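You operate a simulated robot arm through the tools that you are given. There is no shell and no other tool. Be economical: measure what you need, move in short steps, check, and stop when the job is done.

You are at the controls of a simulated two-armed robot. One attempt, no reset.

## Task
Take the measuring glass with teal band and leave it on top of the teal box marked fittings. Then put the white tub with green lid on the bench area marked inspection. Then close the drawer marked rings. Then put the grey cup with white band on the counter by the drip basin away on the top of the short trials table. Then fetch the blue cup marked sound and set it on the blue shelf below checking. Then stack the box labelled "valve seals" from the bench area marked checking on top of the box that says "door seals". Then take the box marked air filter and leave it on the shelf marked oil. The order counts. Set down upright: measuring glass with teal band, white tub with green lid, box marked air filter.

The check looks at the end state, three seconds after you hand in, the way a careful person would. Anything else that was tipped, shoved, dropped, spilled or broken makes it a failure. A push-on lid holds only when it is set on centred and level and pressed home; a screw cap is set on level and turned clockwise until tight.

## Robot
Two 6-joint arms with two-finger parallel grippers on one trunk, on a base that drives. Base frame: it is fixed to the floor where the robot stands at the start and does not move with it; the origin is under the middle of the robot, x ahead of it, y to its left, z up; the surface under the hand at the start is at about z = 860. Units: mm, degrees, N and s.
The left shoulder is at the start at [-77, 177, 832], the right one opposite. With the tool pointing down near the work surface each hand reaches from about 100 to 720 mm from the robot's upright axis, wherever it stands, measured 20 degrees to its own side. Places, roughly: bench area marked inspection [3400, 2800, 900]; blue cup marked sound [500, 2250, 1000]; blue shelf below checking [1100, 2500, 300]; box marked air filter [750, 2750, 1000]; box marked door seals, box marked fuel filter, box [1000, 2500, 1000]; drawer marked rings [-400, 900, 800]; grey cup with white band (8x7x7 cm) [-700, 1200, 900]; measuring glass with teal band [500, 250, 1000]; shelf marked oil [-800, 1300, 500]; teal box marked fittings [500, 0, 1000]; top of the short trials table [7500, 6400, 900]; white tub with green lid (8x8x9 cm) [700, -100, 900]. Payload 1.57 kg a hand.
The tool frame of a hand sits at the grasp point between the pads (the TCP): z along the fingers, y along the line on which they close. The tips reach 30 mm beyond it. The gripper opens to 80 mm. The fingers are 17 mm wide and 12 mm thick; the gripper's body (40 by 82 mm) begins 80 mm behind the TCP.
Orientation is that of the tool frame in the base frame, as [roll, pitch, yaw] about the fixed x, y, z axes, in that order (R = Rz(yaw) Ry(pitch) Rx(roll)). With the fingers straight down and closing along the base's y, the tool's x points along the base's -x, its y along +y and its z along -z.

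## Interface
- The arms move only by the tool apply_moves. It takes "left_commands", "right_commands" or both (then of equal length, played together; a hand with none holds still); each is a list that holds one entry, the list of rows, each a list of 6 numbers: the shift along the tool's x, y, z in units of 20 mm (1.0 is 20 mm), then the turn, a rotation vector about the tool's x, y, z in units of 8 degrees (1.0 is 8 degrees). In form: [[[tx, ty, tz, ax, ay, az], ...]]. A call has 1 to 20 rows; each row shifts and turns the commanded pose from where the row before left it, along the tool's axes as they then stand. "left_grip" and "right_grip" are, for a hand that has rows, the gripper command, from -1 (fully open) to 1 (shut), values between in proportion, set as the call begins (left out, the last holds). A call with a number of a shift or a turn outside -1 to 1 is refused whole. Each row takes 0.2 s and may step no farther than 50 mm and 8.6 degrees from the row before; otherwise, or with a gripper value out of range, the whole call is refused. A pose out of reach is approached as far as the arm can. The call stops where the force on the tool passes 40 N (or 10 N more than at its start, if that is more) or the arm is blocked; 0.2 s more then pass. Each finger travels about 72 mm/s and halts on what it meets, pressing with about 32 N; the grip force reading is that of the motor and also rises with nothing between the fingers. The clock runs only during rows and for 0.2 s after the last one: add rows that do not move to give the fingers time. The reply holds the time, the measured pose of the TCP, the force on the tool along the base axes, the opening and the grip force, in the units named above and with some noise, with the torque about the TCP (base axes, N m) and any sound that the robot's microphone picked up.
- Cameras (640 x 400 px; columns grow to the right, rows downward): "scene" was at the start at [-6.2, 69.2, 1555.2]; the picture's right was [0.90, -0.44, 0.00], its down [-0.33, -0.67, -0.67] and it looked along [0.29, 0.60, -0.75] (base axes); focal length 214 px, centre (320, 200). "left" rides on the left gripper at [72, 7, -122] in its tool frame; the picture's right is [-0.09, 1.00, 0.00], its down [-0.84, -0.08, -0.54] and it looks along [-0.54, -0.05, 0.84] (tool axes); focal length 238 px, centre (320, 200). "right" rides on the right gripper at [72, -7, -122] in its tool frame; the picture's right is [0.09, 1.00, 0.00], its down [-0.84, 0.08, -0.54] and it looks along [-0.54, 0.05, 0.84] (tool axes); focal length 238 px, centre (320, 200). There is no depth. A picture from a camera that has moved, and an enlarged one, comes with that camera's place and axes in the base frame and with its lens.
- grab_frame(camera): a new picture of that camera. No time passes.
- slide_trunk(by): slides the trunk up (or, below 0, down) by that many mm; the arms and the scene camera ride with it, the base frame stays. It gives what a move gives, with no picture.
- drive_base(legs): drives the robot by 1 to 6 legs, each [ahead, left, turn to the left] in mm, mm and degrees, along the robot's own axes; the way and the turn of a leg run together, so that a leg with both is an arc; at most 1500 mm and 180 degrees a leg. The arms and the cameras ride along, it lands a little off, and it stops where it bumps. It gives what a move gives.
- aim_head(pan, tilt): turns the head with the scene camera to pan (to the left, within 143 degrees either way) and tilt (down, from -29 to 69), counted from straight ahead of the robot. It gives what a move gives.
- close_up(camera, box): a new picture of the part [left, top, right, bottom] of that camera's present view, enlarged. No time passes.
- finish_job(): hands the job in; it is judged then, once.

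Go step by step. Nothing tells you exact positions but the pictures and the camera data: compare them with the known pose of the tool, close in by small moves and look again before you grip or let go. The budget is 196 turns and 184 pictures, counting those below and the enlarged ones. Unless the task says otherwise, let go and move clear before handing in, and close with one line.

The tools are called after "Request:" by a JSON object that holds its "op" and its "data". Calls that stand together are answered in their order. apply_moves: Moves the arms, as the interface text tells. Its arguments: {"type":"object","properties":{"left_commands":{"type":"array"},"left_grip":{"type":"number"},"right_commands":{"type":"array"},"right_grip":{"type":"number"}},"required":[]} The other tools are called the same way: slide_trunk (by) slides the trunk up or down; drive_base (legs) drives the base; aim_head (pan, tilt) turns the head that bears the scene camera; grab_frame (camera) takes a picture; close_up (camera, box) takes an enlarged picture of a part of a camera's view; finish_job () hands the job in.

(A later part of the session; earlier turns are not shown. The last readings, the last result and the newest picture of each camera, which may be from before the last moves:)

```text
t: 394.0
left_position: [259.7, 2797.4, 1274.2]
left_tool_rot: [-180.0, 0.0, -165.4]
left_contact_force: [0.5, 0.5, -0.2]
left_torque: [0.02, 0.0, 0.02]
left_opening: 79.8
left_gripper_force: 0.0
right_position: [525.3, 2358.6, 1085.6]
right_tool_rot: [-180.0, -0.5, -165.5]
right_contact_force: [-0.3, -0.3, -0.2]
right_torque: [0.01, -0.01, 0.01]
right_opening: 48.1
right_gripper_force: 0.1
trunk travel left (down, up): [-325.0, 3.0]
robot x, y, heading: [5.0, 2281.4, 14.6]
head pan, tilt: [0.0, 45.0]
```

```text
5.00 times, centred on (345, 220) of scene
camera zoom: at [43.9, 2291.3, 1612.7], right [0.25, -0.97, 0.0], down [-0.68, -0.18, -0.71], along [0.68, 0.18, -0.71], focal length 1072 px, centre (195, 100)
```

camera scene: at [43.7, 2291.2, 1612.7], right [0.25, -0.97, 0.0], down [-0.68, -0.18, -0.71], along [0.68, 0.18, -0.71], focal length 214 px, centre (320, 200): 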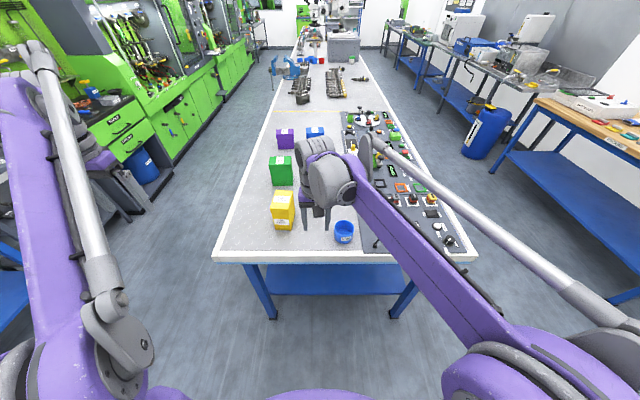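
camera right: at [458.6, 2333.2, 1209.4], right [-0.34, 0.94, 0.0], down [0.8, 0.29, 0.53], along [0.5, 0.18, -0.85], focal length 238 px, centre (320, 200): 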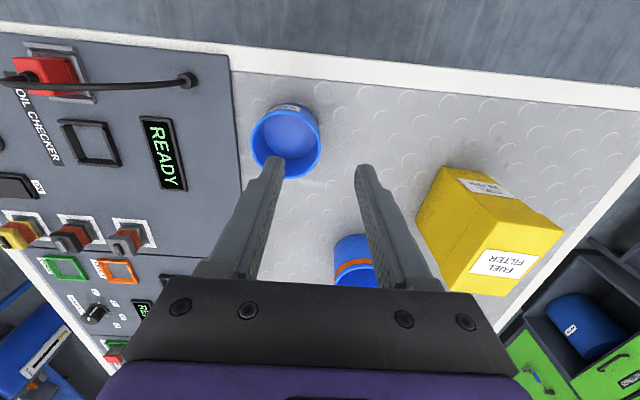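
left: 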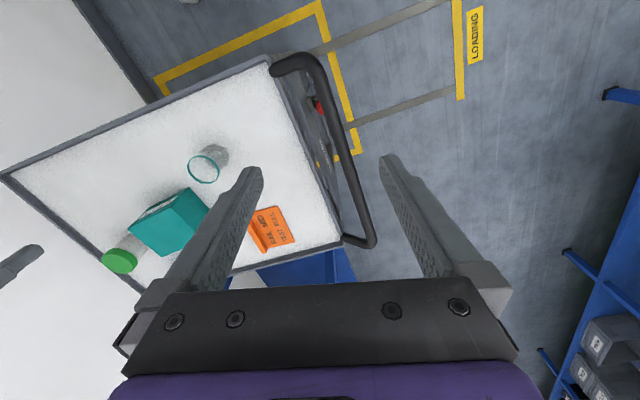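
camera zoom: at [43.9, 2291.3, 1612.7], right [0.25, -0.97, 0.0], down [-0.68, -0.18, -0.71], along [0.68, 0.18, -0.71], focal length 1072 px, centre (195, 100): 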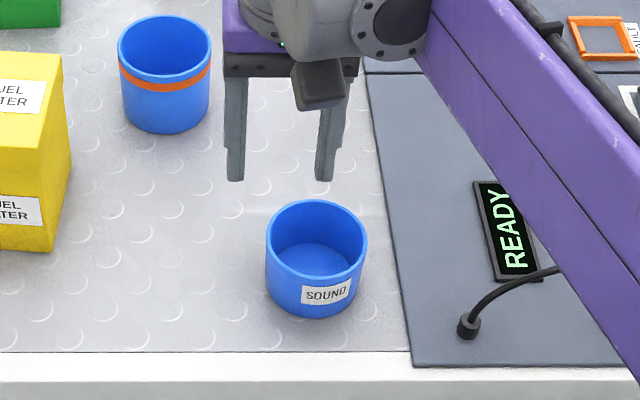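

Request:
{"op": "apply_moves", "data": {"right_commands": [[[-0.5, 0, 0.9, 0, 0, 0], [0, 0, 0.95, 0, 0, 0], [0, 0, 0.95, 0, 0, 0], [0, 0, 0.9, 0, 0, 0]]]}}

Request:
{"op": "grab_frame", "data": {"camera": "right"}}

```text
t: 395.0
left_position: [257.5, 2798.0, 1273.4]
left_tool_rot: [180.0, 0.0, -165.4]
left_contact_force: [0.3, -0.6, 0.0]
left_torque: [-0.05, 0.0, 0.0]
left_opening: 80.0
left_gripper_force: 0.1
right_position: [535.0, 2360.9, 1011.9]
right_tool_rot: [-179.9, -0.5, -165.4]
right_contact_force: [-0.8, -0.1, -0.4]
right_torque: [0.0, -0.02, -0.01]
right_opening: 47.9
right_gripper_force: 0.0
trunk travel left (down, up): [-325.0, 3.0]
robot x, y, heading: [5.9, 2283.4, 14.5]
head pan, tilt: [0.0, 45.0]
```

```text
67 pictures are left
camera right: at [467.3, 2336.0, 1134.6], right [-0.34, 0.94, 0.0], down [0.8, 0.29, 0.53], along [0.5, 0.18, -0.85], focal length 238 px, centre (320, 200)
```

right: 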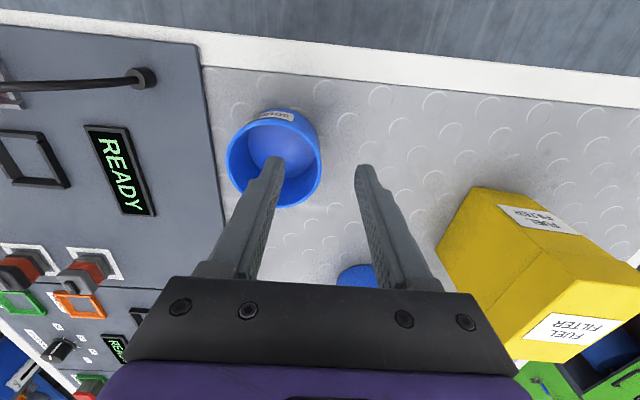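

Request:
{"op": "apply_moves", "data": {"right_commands": [[[-0.55, -0.1, 0, 0, 0, 0], [0, 0, 0.9, 0, 0, 0], [0, 0, 0.9, 0, 0, 0], [0, 0, 0.9, 0, 0, 0], [0, 0, 0.9, 0, 0, 0], [0, 0, 0.6, 0, 0, 0]]]}}

Request:
{"op": "grab_frame", "data": {"camera": "right"}}

```text
t: 396.4
left_position: [256.7, 2797.8, 1275.3]
left_tool_rot: [-180.0, 0.1, -165.4]
left_contact_force: [0.4, 0.3, -0.5]
left_torque: [-0.01, 0.02, -0.02]
left_opening: 80.2
left_gripper_force: 0.0
right_position: [544.5, 2361.4, 934.3]
right_tool_rot: [-179.9, -0.4, -165.4]
right_contact_force: [0.0, 0.3, 28.6]
right_torque: [-0.79, -0.25, 0.0]
right_opening: 47.7
right_gripper_force: 0.1
trunk travel left (down, up): [-325.0, 3.0]
robot x, y, heading: [8.0, 2281.5, 14.3]
head pan, tilt: [0.0, 45.0]
stopped in row 6 (right hand): the force on the tool passed its limit at 50 N (the readings are from after the stop); the commanded pose is now the measured one
```

```text
66 pictures are left
camera right: at [476.5, 2336.5, 1057.4], right [-0.34, 0.94, 0.0], down [0.79, 0.29, 0.54], along [0.51, 0.18, -0.84], focal length 238 px, centre (320, 200)
```

right: 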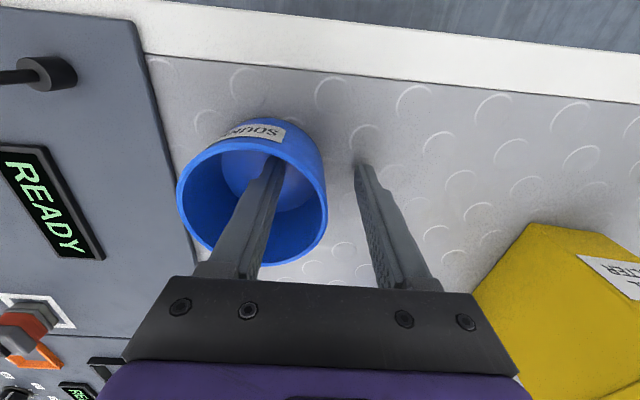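

The inside finger touched the floor again. I'll raise 10 mm and pinch.

Request:
{"op": "apply_moves", "data": {"right_commands": [[[0, 0, -0.5, 0, 0, 0], [0, 0, 0, 0, 0, 0]]]}}

Request:
{"op": "apply_moves", "data": {"right_commands": [[[0, 0, 0, 0, 0, 0], [0, 0, 0, 0, 0, 0], [0, 0, 0, 0, 0, 0], [0, 0, 0, 0, 0, 0]]], "right_grip": 1}}

Request:
{"op": "apply_moves", "data": {"right_commands": [[[0, 0, -0.8, 0, 0, 0], [0, 0, -0.8, 0, 0, 0], [0, 0, -0.8, 0, 0, 0], [0, 0, -0.8, 0, 0, 0], [0, 0, -0.8, 0, 0, 0], [0, 0, -0.8, 0, 0, 0], [0, 0, -0.8, 0, 0, 0], [0, 0, -0.8, 0, 0, 0], [1, 0, 0, 0, 0, 0], [1, 0, 0, 0, 0, 0], [1, 0, 0, 0, 0, 0], [1, 0, 0, 0, 0, 0], [1, 0, 0, 0, 0, 0], [1, 0, 0, 0, 0, 0], [1, 0, 0, 0, 0, 0], [1, 0, 0, 0, 0, 0], [1, 0, 0, 0, 0, 0]]]}}

Request:
{"op": "grab_frame", "data": {"camera": "right"}}

Request:
{"op": "grab_frame", "data": {"camera": "scene"}}

```text
t: 397.0
left_position: [256.6, 2797.5, 1273.4]
left_tool_rot: [179.9, 0.0, -165.3]
left_contact_force: [-0.6, -0.7, 0.1]
left_torque: [0.0, 0.04, 0.01]
left_opening: 80.1
left_gripper_force: 0.0
right_position: [544.9, 2361.9, 942.4]
right_tool_rot: [-179.8, -0.5, -165.4]
right_contact_force: [-0.3, 0.1, 0.7]
right_torque: [-0.02, 0.02, -0.04]
right_opening: 48.1
right_gripper_force: 0.1
trunk travel left (down, up): [-325.0, 3.0]
robot x, y, heading: [11.0, 2284.5, 14.4]
head pan, tilt: [0.0, 45.0]
```

```text
t: 398.0
left_position: [257.8, 2797.6, 1273.9]
left_tool_rot: [180.0, 0.1, -165.3]
left_contact_force: [0.0, -0.4, 0.4]
left_torque: [0.0, 0.02, 0.0]
left_opening: 80.1
left_gripper_force: 0.1
right_position: [544.2, 2361.5, 943.3]
right_tool_rot: [-179.8, -0.4, -165.4]
right_contact_force: [4.7, -2.1, 13.7]
right_torque: [-0.91, -0.47, 0.24]
right_opening: 6.5
right_gripper_force: 26.3
trunk travel left (down, up): [-325.0, 3.0]
robot x, y, heading: [8.7, 2282.9, 14.5]
head pan, tilt: [0.0, 45.0]
```

```text
t: 401.6
left_position: [257.8, 2796.2, 1273.5]
left_tool_rot: [-180.0, 0.0, -165.4]
left_contact_force: [-0.1, -0.5, 0.2]
left_torque: [0.04, -0.01, 0.04]
left_opening: 80.3
left_gripper_force: 0.1
right_position: [372.6, 2317.8, 1072.3]
right_tool_rot: [-179.8, -0.5, -165.4]
right_contact_force: [0.9, 0.1, -0.7]
right_torque: [0.01, 0.03, 0.03]
right_opening: 5.5
right_gripper_force: 24.9
trunk travel left (down, up): [-325.0, 3.0]
robot x, y, heading: [10.1, 2280.8, 14.3]
head pan, tilt: [0.0, 45.0]
```

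```text
65 pictures are left
camera right: at [304.8, 2292.3, 1195.4], right [-0.34, 0.94, 0.0], down [0.79, 0.29, 0.54], along [0.5, 0.18, -0.84], focal length 238 px, centre (320, 200)
```

right: 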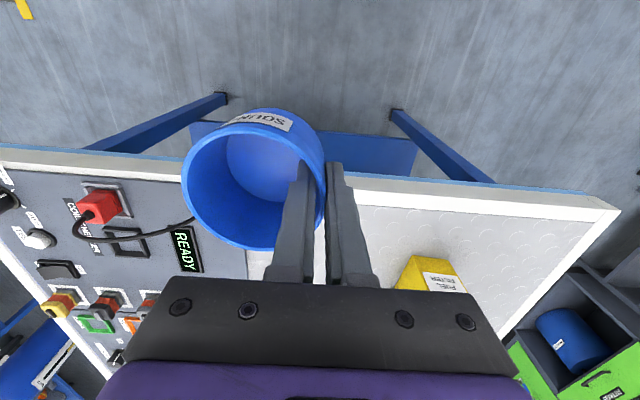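

```text
64 pictures are left
camera scene: at [43.1, 2290.9, 1612.7], right [0.25, -0.97, 0.0], down [-0.68, -0.18, -0.71], along [0.68, 0.18, -0.71], focal length 214 px, centre (320, 200)
```

scene: 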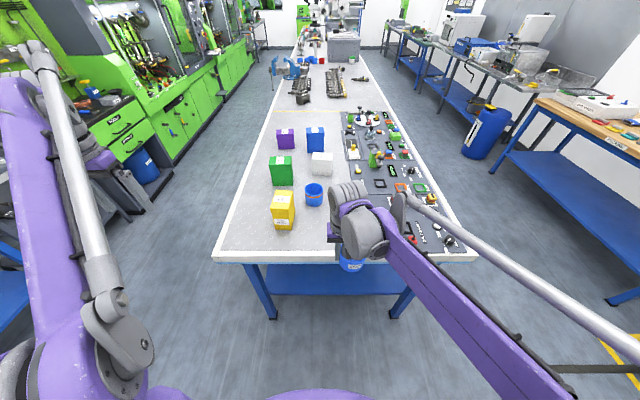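

The cup is held. The blue lower shelf starts about 115 mm inside the bench end, so I'll lower the trunk and reach under from this end.

Request:
{"op": "slide_trunk", "data": {"by": -320}}

Request:
{"op": "apply_moves", "data": {"right_commands": [[[0, 0, 1, 0, 0, 0], [0, 0, 1, 0, 0, 0], [0, 0, 1, 0, 0, 0], [0, 0, 1, 0, 0, 0], [0, 0, 1, 0, 0, 0], [0, 0, 1, 0, 0, 0], [0, 0, 1, 0, 0, 0], [0, 0, 1, 0, 0, 0], [0, 0, 1, 0, 0, 0], [0, 0, 1, 0, 0, 0], [0, 0, 1, 0, 0, 0], [0, 0, 1, 0, 0, 0], [0, 0, 1, 0, 0, 0], [0, 0, 1, 0, 0, 0], [0, 0, 1, 0, 0, 0]]]}}

Request:
{"op": "grab_frame", "data": {"camera": "right"}}

Request:
{"op": "grab_frame", "data": {"camera": "scene"}}

```text
t: 404.8
left_position: [257.9, 2797.2, 953.0]
left_tool_rot: [-180.0, -0.1, -165.4]
left_contact_force: [0.9, -0.1, -0.6]
left_torque: [0.01, 0.01, -0.02]
left_opening: 80.2
left_gripper_force: 0.1
right_position: [371.0, 2316.3, 751.8]
right_tool_rot: [-179.8, -0.5, -165.4]
right_contact_force: [-0.1, -0.1, 0.6]
right_torque: [0.01, -0.02, -0.01]
right_opening: 5.4
right_gripper_force: 25.4
trunk travel left (down, up): [-5.0, 323.0]
robot x, y, heading: [5.4, 2283.9, 14.9]
head pan, tilt: [0.0, 45.0]
```

```text
t: 407.9
left_position: [258.4, 2798.6, 953.5]
left_tool_rot: [-180.0, 0.0, -165.4]
left_contact_force: [-0.2, -0.8, -0.2]
left_torque: [-0.01, -0.02, 0.0]
left_opening: 80.2
left_gripper_force: 0.0
right_position: [370.6, 2314.5, 451.0]
right_tool_rot: [-179.8, -0.5, -165.4]
right_contact_force: [0.9, -0.1, -0.7]
right_torque: [0.02, -0.03, 0.02]
right_opening: 5.6
right_gripper_force: 25.4
trunk travel left (down, up): [-5.0, 323.0]
robot x, y, heading: [7.1, 2284.1, 14.8]
head pan, tilt: [0.0, 45.0]
```

```text
63 pictures are left
camera right: at [302.7, 2289.5, 574.1], right [-0.34, 0.94, 0.0], down [0.79, 0.29, 0.53], along [0.5, 0.18, -0.85], focal length 238 px, centre (320, 200)
```

right: 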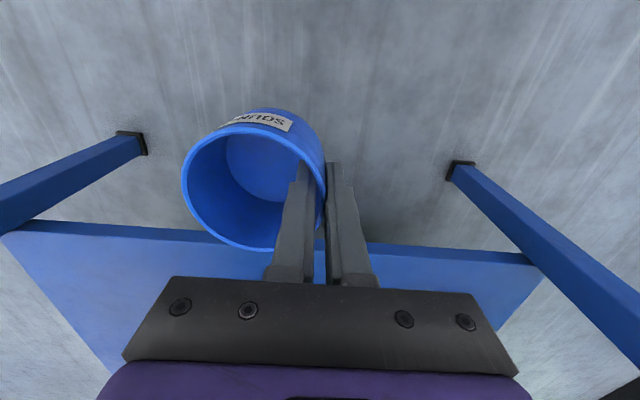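

```text
62 pictures are left
camera scene: at [94.9, 2304.5, 1285.1], right [0.25, -0.97, 0.0], down [-0.68, -0.18, -0.71], along [0.68, 0.18, -0.71], focal length 214 px, centre (320, 200)
```

scene: 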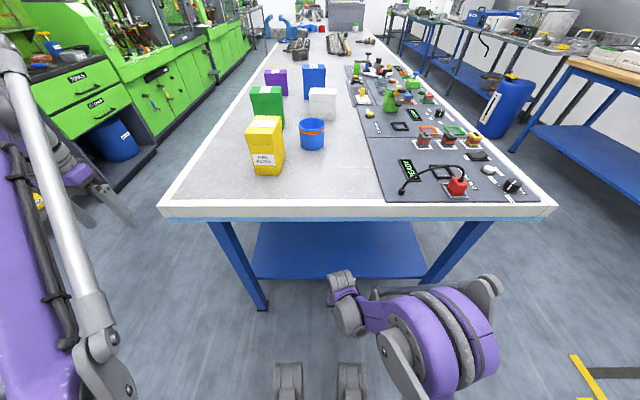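

Request:
{"op": "apply_moves", "data": {"right_commands": [[[-1, 0, 0, 0, 0, 0], [-1, 0, 0, 0, 0, 0], [-1, 0, 0, 0, 0, 0], [-1, 0, 0, 0, 0, 0], [-1, 0, 0, 0, 0, 0], [-1, 0, 0.2, 0, 0, 0], [-1, 0, 0.2, 0, 0, 0], [-1, 0, 0.2, 0, 0, 0], [-1, 0, 0.2, 0, 0, 0], [-1, 0, 0.2, 0, 0, 0], [-1, 0, 0.2, 0, 0, 0], [-1, 0, 0.2, 0, 0, 0], [-1, 0, 0.2, 0, 0, 0]]]}}

Request:
{"op": "grab_frame", "data": {"camera": "right"}}

Request:
{"op": "grab_frame", "data": {"camera": "scene"}}

```text
t: 410.8
left_position: [259.5, 2798.6, 953.0]
left_tool_rot: [-180.0, 0.0, -165.4]
left_contact_force: [-0.5, 0.4, -0.7]
left_torque: [-0.04, 0.0, 0.01]
left_opening: 79.9
left_gripper_force: 0.1
right_position: [620.5, 2380.3, 417.1]
right_tool_rot: [-179.8, -0.6, -165.3]
right_contact_force: [-0.2, -0.3, 0.2]
right_torque: [0.0, 0.01, 0.01]
right_opening: 5.3
right_gripper_force: 25.8
trunk travel left (down, up): [-5.0, 323.0]
robot x, y, heading: [8.9, 2282.2, 14.8]
head pan, tilt: [0.0, 45.0]
```

```text
61 pictures are left
camera right: at [553.7, 2356.0, 540.2], right [-0.34, 0.94, 0.0], down [0.79, 0.29, 0.53], along [0.5, 0.18, -0.85], focal length 238 px, centre (320, 200)
```

right: 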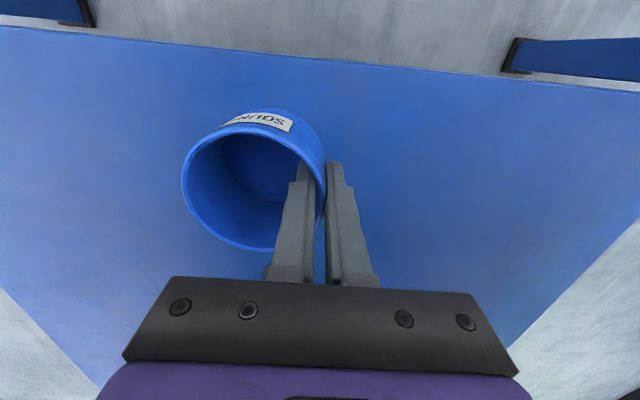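

```text
60 pictures are left
camera scene: at [94.9, 2304.5, 1285.1], right [0.25, -0.97, 0.0], down [-0.68, -0.18, -0.71], along [0.68, 0.18, -0.71], focal length 214 px, centre (320, 200)
```

scene: 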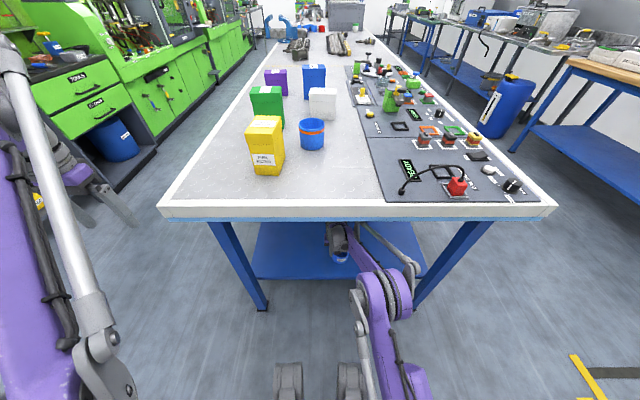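

Request:
{"op": "apply_moves", "data": {"right_commands": [[[0, 0, 0.9, 0, 0, 0], [0, 0, 0.9, 0, 0, 0], [0, 0, 0.9, 0, 0, 0], [0, 0, 0.3, 0, 0, 0], [0, 0, 0.15, 0, 0, 0], [0, 0, 0.15, 0, 0, 0]]]}}

Request:
{"op": "grab_frame", "data": {"camera": "right"}}

```text
t: 412.1
left_position: [259.4, 2797.8, 953.7]
left_tool_rot: [-179.9, 0.0, -165.4]
left_contact_force: [-0.1, -0.6, -0.4]
left_torque: [0.01, 0.0, -0.01]
left_opening: 80.2
left_gripper_force: 0.0
right_position: [619.8, 2379.8, 350.9]
right_tool_rot: [-179.9, -0.6, -165.4]
right_contact_force: [0.7, -0.5, -0.1]
right_torque: [0.01, -0.02, 0.0]
right_opening: 5.3
right_gripper_force: 25.4
trunk travel left (down, up): [-5.0, 323.0]
robot x, y, heading: [8.4, 2282.6, 14.6]
head pan, tilt: [0.0, 45.0]
```

```text
59 pictures are left
camera right: at [553.2, 2355.3, 474.7], right [-0.34, 0.94, 0.0], down [0.79, 0.29, 0.53], along [0.5, 0.18, -0.85], focal length 238 px, centre (320, 200)
```

right: 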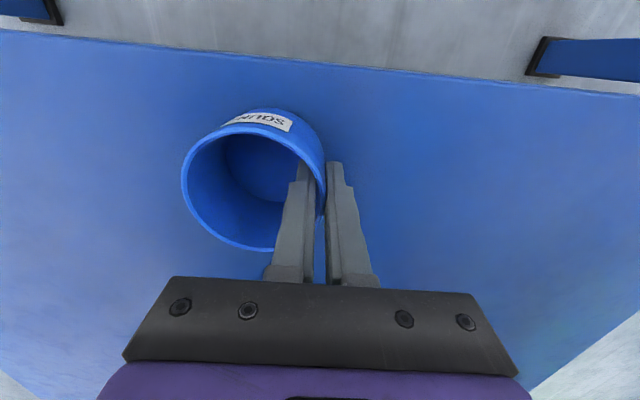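

Request:
{"op": "apply_moves", "data": {"right_commands": [[[0, 0, 0.13, 0, 0, 0], [0, 0, 0.13, 0, 0, 0], [0, 0, 0.13, 0, 0, 0], [0, 0, 0.13, 0, 0, 0]]]}}

```text
t: 413.1
left_position: [256.5, 2799.5, 953.2]
left_tool_rot: [180.0, 0.1, -165.4]
left_contact_force: [0.2, 0.1, -0.8]
left_torque: [-0.01, 0.0, -0.02]
left_opening: 80.0
left_gripper_force: 0.0
right_position: [619.7, 2380.7, 342.3]
right_tool_rot: [-179.8, -0.4, -165.4]
right_contact_force: [0.9, 4.3, 21.1]
right_torque: [-1.07, -0.28, 0.07]
right_opening: 6.2
right_gripper_force: 25.9
trunk travel left (down, up): [-5.0, 323.0]
robot x, y, heading: [9.5, 2282.6, 14.6]
head pan, tilt: [0.0, 45.0]
```

Contact with the shelf. I'll open and rise straight up a little, then withdraw.

Request:
{"op": "apply_moves", "data": {"right_commands": [[[0, 0, 0, 0, 0, 0], [0, 0, 0, 0, 0, 0], [0, 0, 0, 0, 0, 0]]], "right_grip": -0.2}}

Request:
{"op": "apply_moves", "data": {"right_commands": [[[0, 0, -0.9, 0, 0, 0], [0, 0, -0.9, 0, 0, 0], [0, 0, -0.9, 0, 0, 0], [0, 0, -0.9, 0, 0, 0], [0, 0, -0.9, 0, 0, 0]]]}}

Request:
{"op": "grab_frame", "data": {"camera": "right"}}

```text
t: 413.9
left_position: [259.5, 2797.3, 952.8]
left_tool_rot: [180.0, 0.0, -165.3]
left_contact_force: [0.1, 0.2, 0.3]
left_torque: [0.03, -0.04, -0.01]
left_opening: 80.2
left_gripper_force: 0.1
right_position: [620.6, 2379.1, 340.3]
right_tool_rot: [-179.8, -0.4, -165.4]
right_contact_force: [0.0, 0.6, -0.2]
right_torque: [0.02, -0.01, -0.03]
right_opening: 48.2
right_gripper_force: 0.1
trunk travel left (down, up): [-5.0, 323.0]
robot x, y, heading: [7.2, 2282.1, 14.8]
head pan, tilt: [0.0, 45.0]
```

```text
t: 415.1
left_position: [258.1, 2797.8, 953.9]
left_tool_rot: [-179.9, 0.0, -165.4]
left_contact_force: [1.0, 0.9, -0.3]
left_torque: [0.02, 0.0, 0.01]
left_opening: 79.8
left_gripper_force: 0.1
right_position: [621.0, 2381.6, 430.5]
right_tool_rot: [-179.8, -0.5, -165.4]
right_contact_force: [0.6, -0.4, 0.2]
right_torque: [0.03, 0.01, 0.02]
right_opening: 47.8
right_gripper_force: 0.0
trunk travel left (down, up): [-5.0, 323.0]
robot x, y, heading: [6.5, 2281.5, 14.3]
head pan, tilt: [0.0, 45.0]
```

```text
58 pictures are left
camera right: at [554.4, 2356.4, 552.9], right [-0.34, 0.94, 0.0], down [0.79, 0.29, 0.53], along [0.5, 0.18, -0.85], focal length 238 px, centre (320, 200)
```

right: 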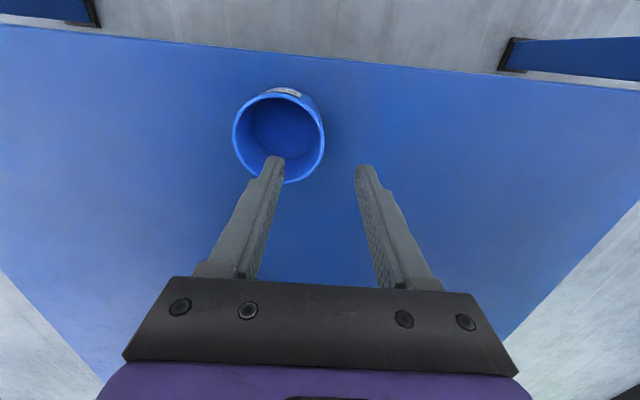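

The cup stands on the blue shelf. Next I'll withdraw, raise the trunk and go back round to the rear side for the purple valve seals box.

Request:
{"op": "apply_moves", "data": {"right_commands": [[[0, 0, -1, 0, 0, 0], [1, 0, -0.1, 0, 0, 0], [1, 0, -0.1, 0, 0, 0], [1, 0, 0, 0, 0, 0], [1, 0, 0, 0, 0, 0], [1, 0, 0, 0, 0, 0], [1, 0, 0, 0, 0, 0], [1, 0, 0, 0, 0, 0], [1, 0, 0, 0, 0, 0], [1, 0, 0, 0, 0, 0], [1, 0, 0, 0, 0, 0], [1, 0, 0, 0, 0, 0], [1, 0, 0, 0, 0, 0], [1, 0, 0, 0, 0, 0]]]}}

Request:
{"op": "drive_base", "data": {"legs": [[-60, 0, 0]]}}

Request:
{"op": "slide_trunk", "data": {"by": 320}}

Request:
{"op": "close_up", "data": {"camera": "scene", "box": [230, 110, 400, 240]}}

```text
t: 418.1
left_position: [257.9, 2797.1, 955.0]
left_tool_rot: [-180.0, 0.0, -165.4]
left_contact_force: [0.0, -0.3, -0.8]
left_torque: [0.02, 0.02, -0.02]
left_opening: 79.9
left_gripper_force: 0.0
right_position: [368.9, 2315.8, 456.7]
right_tool_rot: [-179.8, -0.6, -165.5]
right_contact_force: [0.3, 1.3, 0.2]
right_torque: [0.0, 0.01, 0.0]
right_opening: 48.2
right_gripper_force: 0.0
trunk travel left (down, up): [-5.0, 323.0]
robot x, y, heading: [8.4, 2285.4, 14.5]
head pan, tilt: [0.0, 45.0]
```

```text
t: 419.1
left_position: [199.9, 2782.8, 952.9]
left_tool_rot: [-180.0, 0.1, -165.4]
left_contact_force: [-0.8, 0.8, 0.5]
left_torque: [-0.01, -0.05, 0.0]
left_opening: 80.0
left_gripper_force: 0.0
right_position: [309.5, 2300.8, 456.9]
right_tool_rot: [-179.8, -0.4, -165.4]
right_contact_force: [-0.5, -0.7, 0.5]
right_torque: [0.0, -0.01, -0.04]
right_opening: 47.8
right_gripper_force: 0.1
trunk travel left (down, up): [-5.0, 323.0]
robot x, y, heading: [-51.6, 2267.8, 14.3]
head pan, tilt: [0.0, 45.0]
```

```text
t: 422.3
left_position: [200.1, 2783.2, 1272.7]
left_tool_rot: [180.0, -0.1, -165.4]
left_contact_force: [-0.7, -0.4, -0.1]
left_torque: [0.04, 0.0, -0.02]
left_opening: 80.0
left_gripper_force: 0.0
right_position: [309.2, 2301.1, 776.1]
right_tool_rot: [-179.8, -0.4, -165.4]
right_contact_force: [-0.9, 0.6, -0.5]
right_torque: [0.02, -0.04, -0.05]
right_opening: 48.0
right_gripper_force: 0.1
trunk travel left (down, up): [-325.0, 3.0]
robot x, y, heading: [-47.8, 2267.4, 14.5]
head pan, tilt: [0.0, 45.0]
```

```text
3.08 times, centred on (315, 175) of scene
camera zoom: at [-15.2, 2276.0, 1612.7], right [0.25, -0.97, 0.0], down [-0.68, -0.18, -0.71], along [0.68, 0.18, -0.71], focal length 660 px, centre (335, 277)
```

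zoom: 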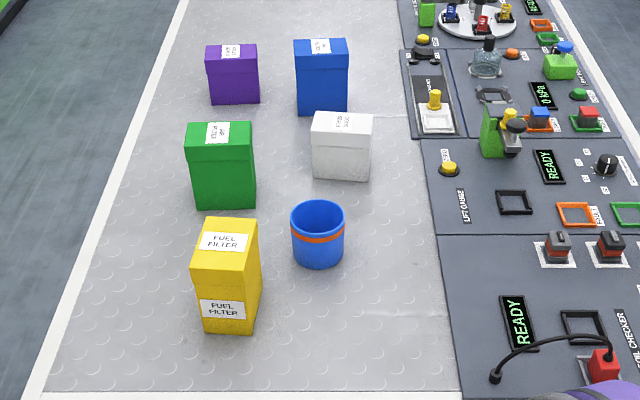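

I have good box positions now: purple at about (1133, 2793), white at about (936, 2518), tops near z 1000. I'll raise the hand and drive round to the rear.

Request:
{"op": "apply_moves", "data": {"right_commands": [[[0, 0, -1, 0, 0, 0], [0, 0, -1, 0, 0, 0], [0, 0, -1, 0, 0, 0], [0, 0, -1, 0, 0, 0], [0, 0, -1, 0, 0, 0], [0, 0, -1, 0, 0, 0], [0, 0, -1, 0, 0, 0], [0, 0, -1, 0, 0, 0], [0, 0, -1, 0, 0, 0], [0, 0, -1, 0, 0, 0], [0, 0, -1, 0, 0, 0], [0, 0, -1, 0, 0, 0], [0, 0, -1, 0, 0, 0], [0, 0, -1, 0, 0, 0], [0, 0, -1, 0, 0, 0], [0, 0, -1, 0, 0, 0], [0, 0, -1, 0, 0, 0], [0, 0, -1, 0, 0, 0], [0, 0, -1, 0, 0, 0]]], "right_grip": -1}}

Request:
{"op": "drive_base", "data": {"legs": [[0, 900, 0], [0, 0, -90], [0, 1190, 0]]}}

Request:
{"op": "aim_head", "data": {"pan": 0, "tilt": 50}}

Request:
{"op": "grab_frame", "data": {"camera": "scene"}}

```text
t: 426.3
left_position: [199.9, 2782.8, 1274.6]
left_tool_rot: [-179.9, 0.0, -165.4]
left_contact_force: [-0.5, -0.2, -1.1]
left_torque: [-0.01, 0.0, 0.02]
left_opening: 80.0
left_gripper_force: 0.0
right_position: [310.8, 2302.3, 1157.4]
right_tool_rot: [-179.8, -0.5, -165.5]
right_contact_force: [-0.1, 0.0, -0.5]
right_torque: [0.0, -0.01, 0.02]
right_opening: 80.2
right_gripper_force: 0.1
trunk travel left (down, up): [-325.0, 3.0]
robot x, y, heading: [-50.4, 2267.0, 14.4]
head pan, tilt: [0.0, 45.0]
```

```text
t: 448.7
left_position: [1388.0, 3168.1, 1273.0]
left_tool_rot: [-180.0, 0.0, 103.3]
left_contact_force: [-0.3, 0.2, -0.4]
left_torque: [-0.01, -0.02, -0.01]
left_opening: 80.0
left_gripper_force: 0.1
right_position: [906.7, 3065.0, 1155.4]
right_tool_rot: [-179.8, -0.4, 103.6]
right_contact_force: [-0.1, -0.1, 0.8]
right_torque: [-0.02, 0.02, -0.01]
right_opening: 79.9
right_gripper_force: 0.1
trunk travel left (down, up): [-325.0, 3.0]
robot x, y, heading: [879.2, 3429.5, -76.6]
head pan, tilt: [0.0, 45.0]
```

```text
t: 449.3
left_position: [1389.6, 3166.8, 1273.0]
left_tool_rot: [-180.0, -0.1, 103.4]
left_contact_force: [-0.7, 0.2, 0.2]
left_torque: [0.03, -0.01, -0.01]
left_opening: 80.2
left_gripper_force: 0.1
right_position: [906.0, 3065.2, 1157.0]
right_tool_rot: [-179.9, -0.6, 103.5]
right_contact_force: [0.3, 0.5, 0.4]
right_torque: [0.04, 0.0, 0.02]
right_opening: 79.8
right_gripper_force: 0.2
trunk travel left (down, up): [-325.0, 3.0]
robot x, y, heading: [876.8, 3428.7, -76.7]
head pan, tilt: [0.0, 50.0]
```

```text
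56 pictures are left
camera scene: at [887.1, 3395.1, 1605.8], right [-0.97, -0.23, 0.0], down [-0.18, 0.74, -0.64], along [0.15, -0.63, -0.77], focal length 214 px, centre (320, 200)
```

scene: 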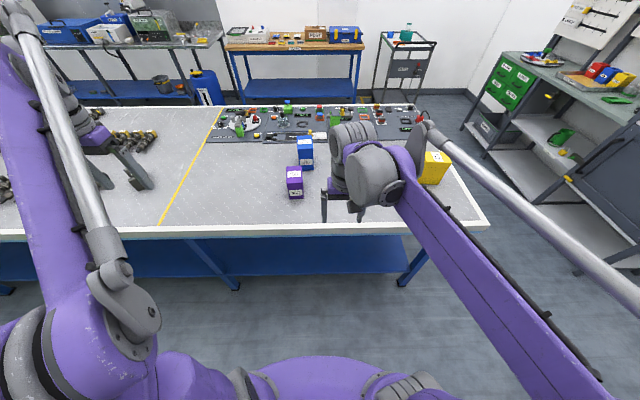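

Request:
{"op": "drive_base", "data": {"legs": [[190, 0, 0]]}}

Request:
{"op": "apply_moves", "data": {"right_commands": [[[0, 0.9, 0, 0, -0.893, 0], [0, 0.9, 0, 0, -0.893, 0], [0, 0.9, 0, 0, -0.893, 0], [0, 0.9, 0, 0, -0.893, 0], [0, 0.9, 0, 0, -0.893, 0], [0, 0.9, 0, 0, -0.893, 0], [0, 0.9, 0, 0, -0.893, 0], [0, 0.9, 0, 0, 0, 0], [0, 0.9, 0, 0, 0, 0], [0.766, 0, 0.643, 0, 0, 0], [0.766, 0, 0.643, 0, 0, 0], [0.766, 0, 0.643, 0, 0, 0], [0.766, 0, 0.643, 0, 0, 0], [0.766, 0, 0.643, 0, 0, 0], [0.766, 0, 0.643, 0, 0, 0]]]}}

Request:
{"op": "grab_frame", "data": {"camera": "right"}}

Request:
{"op": "grab_frame", "data": {"camera": "scene"}}

```text
t: 450.9
left_position: [1434.0, 2984.4, 1272.6]
left_tool_rot: [-180.0, 0.1, 103.5]
left_contact_force: [0.0, -0.9, 0.5]
left_torque: [0.0, 0.02, 0.01]
left_opening: 79.9
left_gripper_force: 0.0
right_position: [950.6, 2882.4, 1156.1]
right_tool_rot: [-179.8, -0.5, 103.6]
right_contact_force: [0.3, -0.8, 0.7]
right_torque: [0.01, 0.01, -0.02]
right_opening: 80.0
right_gripper_force: 0.1
trunk travel left (down, up): [-325.0, 3.0]
robot x, y, heading: [922.8, 3250.3, -76.9]
head pan, tilt: [0.0, 50.0]
```

```text
t: 454.1
left_position: [1433.0, 2983.1, 1273.7]
left_tool_rot: [-180.0, 0.0, 103.4]
left_contact_force: [0.2, 0.5, 0.0]
left_torque: [0.03, -0.05, -0.01]
left_opening: 80.2
left_gripper_force: 0.0
right_position: [1108.9, 2919.0, 1035.4]
right_tool_rot: [-179.6, 49.5, 103.7]
right_contact_force: [-0.3, 0.2, -0.5]
right_torque: [0.0, 0.01, 0.02]
right_opening: 79.9
right_gripper_force: 0.1
trunk travel left (down, up): [-325.0, 3.0]
robot x, y, heading: [920.0, 3243.3, -76.5]
head pan, tilt: [0.0, 50.0]
```

```text
55 pictures are left
camera right: at [1069.1, 3052.6, 1060.8], right [0.95, 0.29, -0.07], down [0.11, -0.11, 0.99], along [0.28, -0.95, -0.14], focal length 238 px, centre (320, 200)
```

right: 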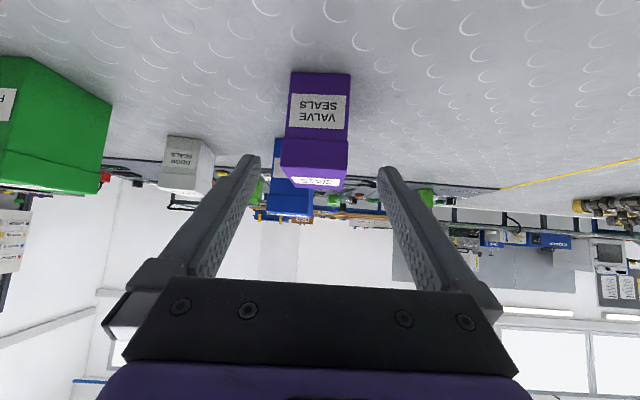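

```text
54 pictures are left
camera scene: at [931.5, 3210.6, 1605.8], right [-0.97, -0.23, 0.0], down [-0.18, 0.75, -0.64], along [0.15, -0.63, -0.77], focal length 214 px, centre (320, 200)
```

scene: 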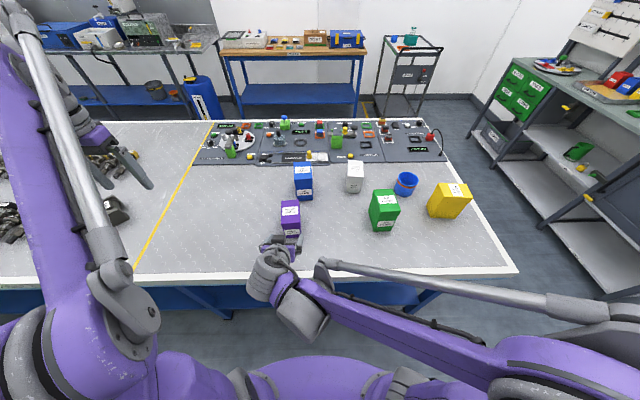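

Request:
{"op": "apply_moves", "data": {"right_commands": [[[0.766, -0.07, 0.643, 0, 0, 0], [0.766, -0.07, 0.643, 0, 0, 0], [0.766, -0.07, 0.643, 0, 0, 0], [0.766, -0.07, 0.643, 0, 0, 0], [-0.643, 0, 0.766, 0, 0, 0], [-0.643, 0, 0.766, 0, 0, 0], [-0.643, 0, 0.766, 0, 0, 0], [-0.643, 0, 0.766, 0, 0, 0]]]}}

Request:
{"op": "grab_frame", "data": {"camera": "right"}}

```text
t: 455.9
left_position: [1433.3, 2983.0, 1273.8]
left_tool_rot: [180.0, 0.0, 103.5]
left_contact_force: [-0.3, -0.3, 1.3]
left_torque: [-0.01, -0.02, 0.01]
left_opening: 80.1
left_gripper_force: 0.1
right_position: [1120.8, 2839.6, 954.3]
right_tool_rot: [-179.7, 49.4, 103.7]
right_contact_force: [-0.4, -0.1, 0.5]
right_torque: [0.0, 0.01, -0.03]
right_opening: 80.2
right_gripper_force: 0.0
trunk travel left (down, up): [-325.0, 3.0]
robot x, y, heading: [928.6, 3245.7, -76.3]
head pan, tilt: [0.0, 50.0]
```

```text
53 pictures are left
camera right: at [1081.7, 2973.3, 980.0], right [0.95, 0.29, -0.07], down [0.11, -0.11, 0.99], along [0.28, -0.95, -0.14], focal length 238 px, centre (320, 200)
```

right: 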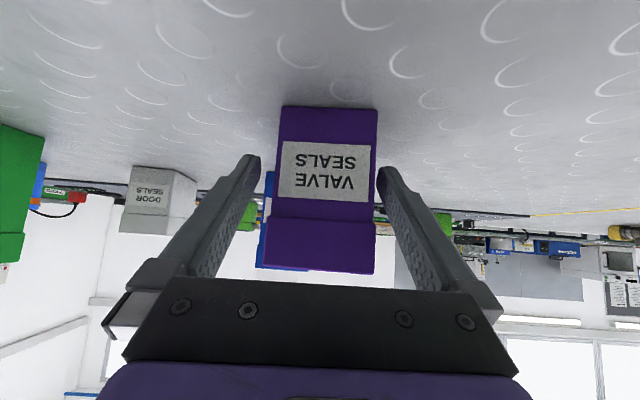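

Request:
{"op": "apply_moves", "data": {"right_commands": [[[-0.55, 0.03, 0.65, 0, 0, 0], [-0.55, 0.03, 0.65, 0, 0, 0], [-0.5, 0, 0.6, 0, 0, 0]]]}}

Request:
{"op": "apply_moves", "data": {"right_commands": [[[0, 0, 0, 0, 0, 0], [0, 0, 0, 0, 0, 0], [0, 0, 0, 0, 0, 0], [0, 0, 0, 0, 0, 0]]], "right_grip": 1}}

Request:
{"op": "grab_frame", "data": {"camera": "right"}}

Request:
{"op": "close_up", "data": {"camera": "scene", "box": [240, 140, 420, 280]}}

```text
t: 456.7
left_position: [1432.5, 2984.1, 1274.1]
left_tool_rot: [179.9, -0.2, 103.6]
left_contact_force: [-0.1, -0.5, -0.2]
left_torque: [-0.05, 0.04, -0.01]
left_opening: 79.8
left_gripper_force: 0.0
right_position: [1134.1, 2792.1, 954.7]
right_tool_rot: [-179.9, 49.5, 103.6]
right_contact_force: [-0.3, 0.4, -0.5]
right_torque: [0.01, 0.0, 0.01]
right_opening: 79.7
right_gripper_force: 0.1
trunk travel left (down, up): [-325.0, 3.0]
robot x, y, heading: [921.2, 3243.2, -76.6]
head pan, tilt: [0.0, 50.0]
```

```text
t: 457.7
left_position: [1432.9, 2984.3, 1274.1]
left_tool_rot: [180.0, 0.0, 103.5]
left_contact_force: [-0.1, -0.1, -0.1]
left_torque: [0.0, -0.05, 0.01]
left_opening: 80.1
left_gripper_force: 0.1
right_position: [1133.5, 2794.1, 954.5]
right_tool_rot: [-179.7, 49.5, 103.7]
right_contact_force: [0.8, -0.4, 1.1]
right_torque: [-0.08, -0.12, -0.04]
right_opening: 61.7
right_gripper_force: 31.8
trunk travel left (down, up): [-325.0, 3.0]
robot x, y, heading: [925.1, 3244.4, -76.7]
head pan, tilt: [0.0, 50.0]
```

```text
52 pictures are left
camera right: at [1094.7, 2925.8, 979.9], right [0.95, 0.29, -0.07], down [0.11, -0.11, 0.99], along [0.28, -0.95, -0.14], focal length 238 px, centre (320, 200)
```

right: 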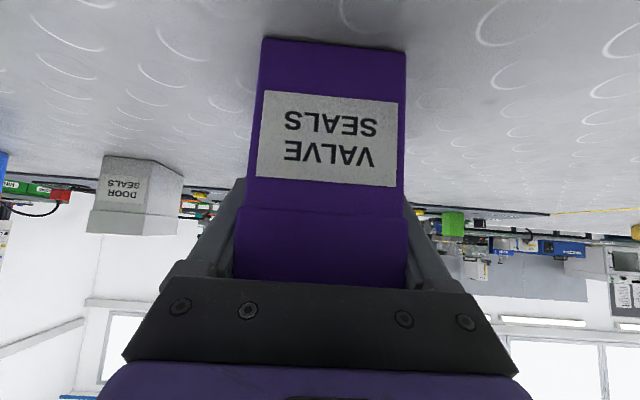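

```text
2.86 times, centred on (330, 210) of scene
camera zoom: at [931.1, 3210.7, 1605.8], right [-0.97, -0.23, 0.0], down [-0.18, 0.75, -0.64], along [0.15, -0.63, -0.77], focal length 613 px, centre (291, 171)
```

zoom: 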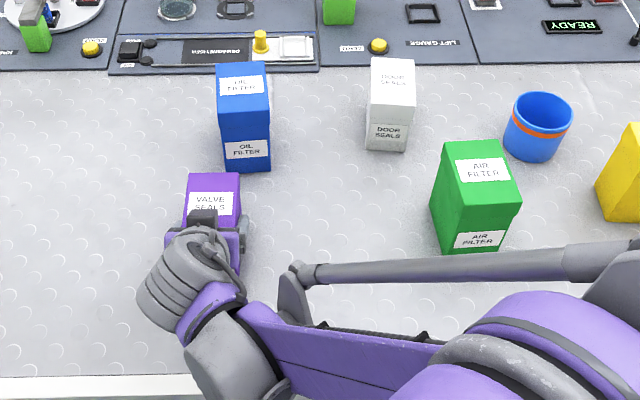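

Gripped at 62 mm. I'll lift, then carry it over the white door seals box.

Request:
{"op": "apply_moves", "data": {"right_commands": [[[-0.766, 0, -0.643, 0, 0, 0], [-0.766, 0, -0.643, 0, 0, 0], [-0.766, 0, -0.643, 0, 0, 0], [-0.766, 0, -0.643, 0, 0, 0], [-0.766, 0, -0.643, 0, 0, 0], [-0.766, 0, -0.643, 0, 0, 0], [-0.766, 0, -0.643, 0, 0, 0], [-0.766, 0, -0.643, 0, 0, 0]]]}}

Request:
{"op": "apply_moves", "data": {"right_commands": [[[-0.556, -0.97, 0.663, 0, 0, 0], [-0.556, -0.97, 0.663, 0, 0, 0], [-0.556, -0.97, 0.663, 0, 0, 0], [-0.556, -0.97, 0.663, 0, 0, 0], [-0.556, -0.97, 0.663, 0, 0, 0], [-0.556, -0.97, 0.663, 0, 0, 0], [-0.556, -0.97, 0.663, 0, 0, 0], [-0.556, -0.97, 0.663, 0, 0, 0], [-0.556, -0.97, 0.663, 0, 0, 0], [-0.556, -0.97, 0.663, 0, 0, 0], [-0.556, -0.97, 0.663, 0, 0, 0], [-0.556, -0.97, 0.663, 0, 0, 0], [-0.556, -0.97, 0.663, 0, 0, 0]]]}}

Request:
{"op": "grab_frame", "data": {"camera": "right"}}

Request:
{"op": "close_up", "data": {"camera": "scene", "box": [270, 110, 430, 240]}}

```text
t: 459.5
left_position: [1433.3, 2982.9, 1274.2]
left_tool_rot: [-180.0, 0.1, 103.5]
left_contact_force: [-0.1, -0.4, 0.5]
left_torque: [-0.01, 0.0, -0.02]
left_opening: 80.0
left_gripper_force: 0.1
right_position: [1134.6, 2790.4, 1114.1]
right_tool_rot: [-179.7, 49.5, 103.7]
right_contact_force: [0.2, -0.1, -1.1]
right_torque: [0.03, 0.02, 0.02]
right_opening: 61.9
right_gripper_force: 31.6
trunk travel left (down, up): [-325.0, 3.0]
robot x, y, heading: [924.8, 3242.9, -76.6]
head pan, tilt: [0.0, 50.0]
```

```text
t: 462.3
left_position: [1433.6, 2982.1, 1273.5]
left_tool_rot: [180.0, 0.1, 103.5]
left_contact_force: [0.3, 1.4, 0.0]
left_torque: [0.01, -0.03, -0.03]
left_opening: 80.1
left_gripper_force: 0.0
right_position: [940.3, 2512.2, 1112.7]
right_tool_rot: [-179.8, 49.6, 103.7]
right_contact_force: [0.8, 0.4, -1.1]
right_torque: [-0.01, 0.01, 0.03]
right_opening: 61.8
right_gripper_force: 32.2
trunk travel left (down, up): [-325.0, 3.0]
robot x, y, heading: [923.7, 3246.7, -76.5]
head pan, tilt: [0.0, 50.0]
```

```text
50 pictures are left
camera right: at [902.1, 2644.6, 1137.8], right [0.95, 0.29, -0.07], down [0.11, -0.11, 0.99], along [0.28, -0.95, -0.14], focal length 238 px, centre (320, 200)
```

right: 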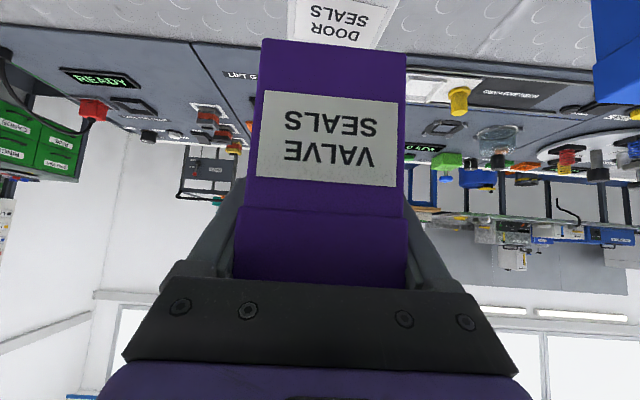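

```text
3.08 times, centred on (350, 175) of scene
camera zoom: at [930.7, 3209.8, 1605.8], right [-0.97, -0.23, 0.0], down [-0.18, 0.75, -0.64], along [0.15, -0.62, -0.77], focal length 660 px, centre (228, 277)
```

zoom: 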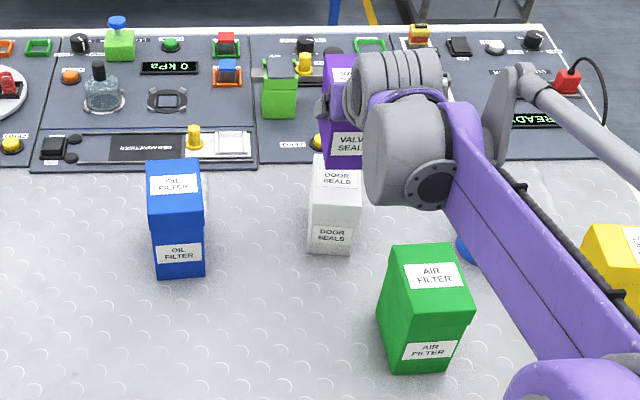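

Request:
{"op": "apply_moves", "data": {"right_commands": [[[0.6, 0.17, 0.5, 0, 0, 0], [0.6, 0, 0.5, 0, 0, 0], [0.4, 0, 0.336, 0, 0, 0]]]}}

Request:
{"op": "close_up", "data": {"camera": "scene", "box": [310, 130, 400, 200]}}

Request:
{"op": "grab_frame", "data": {"camera": "right"}}

```text
t: 463.1
left_position: [1433.4, 2983.7, 1272.3]
left_tool_rot: [180.0, 0.1, 103.5]
left_contact_force: [-0.6, -0.1, 0.3]
left_torque: [-0.03, 0.02, 0.02]
left_opening: 80.1
left_gripper_force: 0.0
right_position: [945.6, 2512.6, 1071.9]
right_tool_rot: [-179.6, 49.5, 103.7]
right_contact_force: [0.4, 0.6, -1.3]
right_torque: [-0.01, 0.01, 0.01]
right_opening: 61.7
right_gripper_force: 31.9
trunk travel left (down, up): [-325.0, 3.0]
robot x, y, heading: [925.5, 3244.8, -76.6]
head pan, tilt: [0.0, 50.0]
```

```text
5.71 times, centred on (355, 165) of scene
camera zoom: at [931.2, 3210.6, 1605.8], right [-0.97, -0.23, 0.0], down [-0.18, 0.75, -0.64], along [0.15, -0.63, -0.77], focal length 1226 px, centre (120, 400)
```

zoom: 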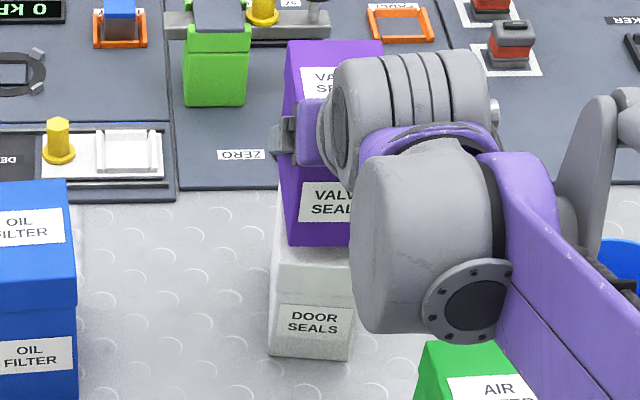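

```text
47 pictures are left
camera right: at [906.3, 2646.2, 1096.6], right [0.95, 0.29, -0.07], down [0.11, -0.11, 0.99], along [0.28, -0.95, -0.14], focal length 238 px, centre (320, 200)
```

right: 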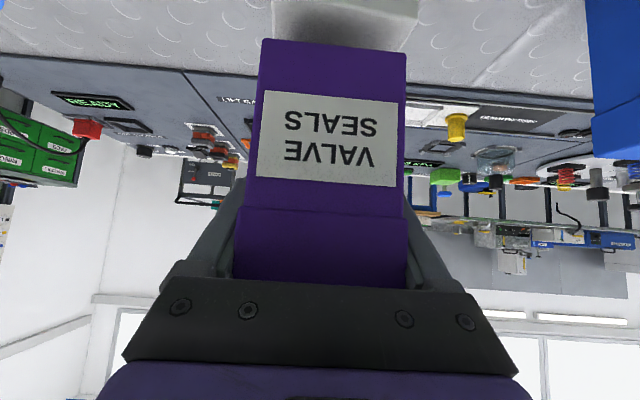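

Request:
{"op": "apply_moves", "data": {"right_commands": [[[0.13, 0.22, -0.15, 0, 0, 0], [0.3, 0, 0.25, 0, 0, 0], [0.2, 0, 0.17, 0, 0, 0], [0.1, 0, 0.085, 0, 0, 0]]]}}

Request:
{"op": "close_up", "data": {"camera": "scene", "box": [310, 130, 400, 200]}}

```text
t: 464.1
left_position: [1433.7, 2983.4, 1274.8]
left_tool_rot: [-180.0, 0.0, 103.5]
left_contact_force: [-0.3, 0.1, -0.1]
left_torque: [0.0, 0.0, 0.02]
left_opening: 79.9
left_gripper_force: 0.0
right_position: [946.7, 2518.8, 1055.7]
right_tool_rot: [-179.7, 49.5, 103.8]
right_contact_force: [-0.2, 0.0, -1.2]
right_torque: [0.01, 0.02, -0.02]
right_opening: 61.4
right_gripper_force: 32.8
trunk travel left (down, up): [-325.0, 3.0]
robot x, y, heading: [922.9, 3243.6, -76.7]
head pan, tilt: [0.0, 50.0]
```

```text
5.71 times, centred on (355, 165) of scene
camera zoom: at [931.1, 3210.7, 1605.8], right [-0.97, -0.23, 0.0], down [-0.18, 0.75, -0.64], along [0.15, -0.63, -0.77], focal length 1226 px, centre (120, 400)
```

zoom: 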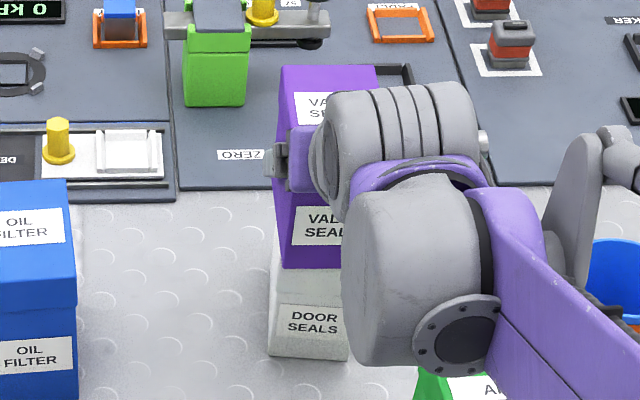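

Request:
{"op": "apply_moves", "data": {"right_commands": [[[0.08, 0, 0.065, 0, 0, 0], [0.08, 0, 0.065, 0, 0, 0], [0.08, 0, 0.065, 0, 0, 0]]]}}

```text
t: 464.9
left_position: [1432.6, 2985.4, 1275.1]
left_tool_rot: [179.9, 0.1, 103.5]
left_contact_force: [0.3, -0.7, -0.9]
left_torque: [0.03, 0.01, 0.01]
left_opening: 80.0
left_gripper_force: 0.1
right_position: [947.7, 2521.1, 1053.0]
right_tool_rot: [-179.5, 49.8, 103.7]
right_contact_force: [-2.1, -3.9, 35.6]
right_torque: [0.71, 0.25, 0.07]
right_opening: 61.0
right_gripper_force: 31.9
trunk travel left (down, up): [-325.0, 3.0]
robot x, y, heading: [921.6, 3247.0, -76.7]
head pan, tilt: [0.0, 50.0]
```

Resting on the white box. I'll ease off slightly, open, and pull out along the fingers.

Request:
{"op": "apply_moves", "data": {"right_commands": [[[-0.07, 0, -0.06, 0, 0, 0], [0, 0, 0, 0, 0, 0]]]}}

Request:
{"op": "apply_moves", "data": {"right_commands": [[[0, 0, 0, 0, 0, 0], [0, 0, 0, 0, 0, 0], [0, 0, 0, 0, 0, 0]]], "right_grip": -1}}

Request:
{"op": "grab_frame", "data": {"camera": "right"}}

```text
t: 465.5
left_position: [1432.9, 2985.4, 1274.3]
left_tool_rot: [-180.0, 0.1, 103.5]
left_contact_force: [0.1, -0.4, -0.8]
left_torque: [-0.01, -0.02, -0.01]
left_opening: 80.0
left_gripper_force: 0.0
right_position: [946.8, 2521.9, 1052.4]
right_tool_rot: [-179.7, 49.7, 103.7]
right_contact_force: [-1.7, -5.3, 28.6]
right_torque: [0.1, 0.24, 0.07]
right_opening: 61.9
right_gripper_force: 32.0
trunk travel left (down, up): [-325.0, 3.0]
robot x, y, heading: [922.8, 3243.7, -76.6]
head pan, tilt: [0.0, 50.0]
```

```text
t: 466.3
left_position: [1433.6, 2983.3, 1273.1]
left_tool_rot: [-180.0, -0.1, 103.4]
left_contact_force: [1.7, -0.5, 0.1]
left_torque: [0.01, -0.01, 0.02]
left_opening: 79.9
left_gripper_force: 0.0
right_position: [946.9, 2520.8, 1051.4]
right_tool_rot: [-179.6, 49.5, 103.7]
right_contact_force: [0.4, 0.3, -0.7]
right_torque: [0.0, 0.0, -0.02]
right_opening: 80.1
right_gripper_force: 0.1
trunk travel left (down, up): [-325.0, 3.0]
robot x, y, heading: [924.4, 3245.6, -76.6]
head pan, tilt: [0.0, 50.0]
```

```text
45 pictures are left
camera right: at [908.3, 2653.1, 1076.3], right [0.95, 0.29, -0.07], down [0.11, -0.11, 0.99], along [0.28, -0.95, -0.14], focal length 238 px, centre (320, 200)
```

right: 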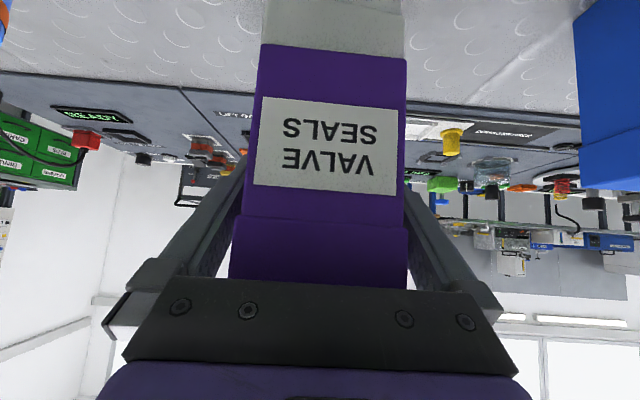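

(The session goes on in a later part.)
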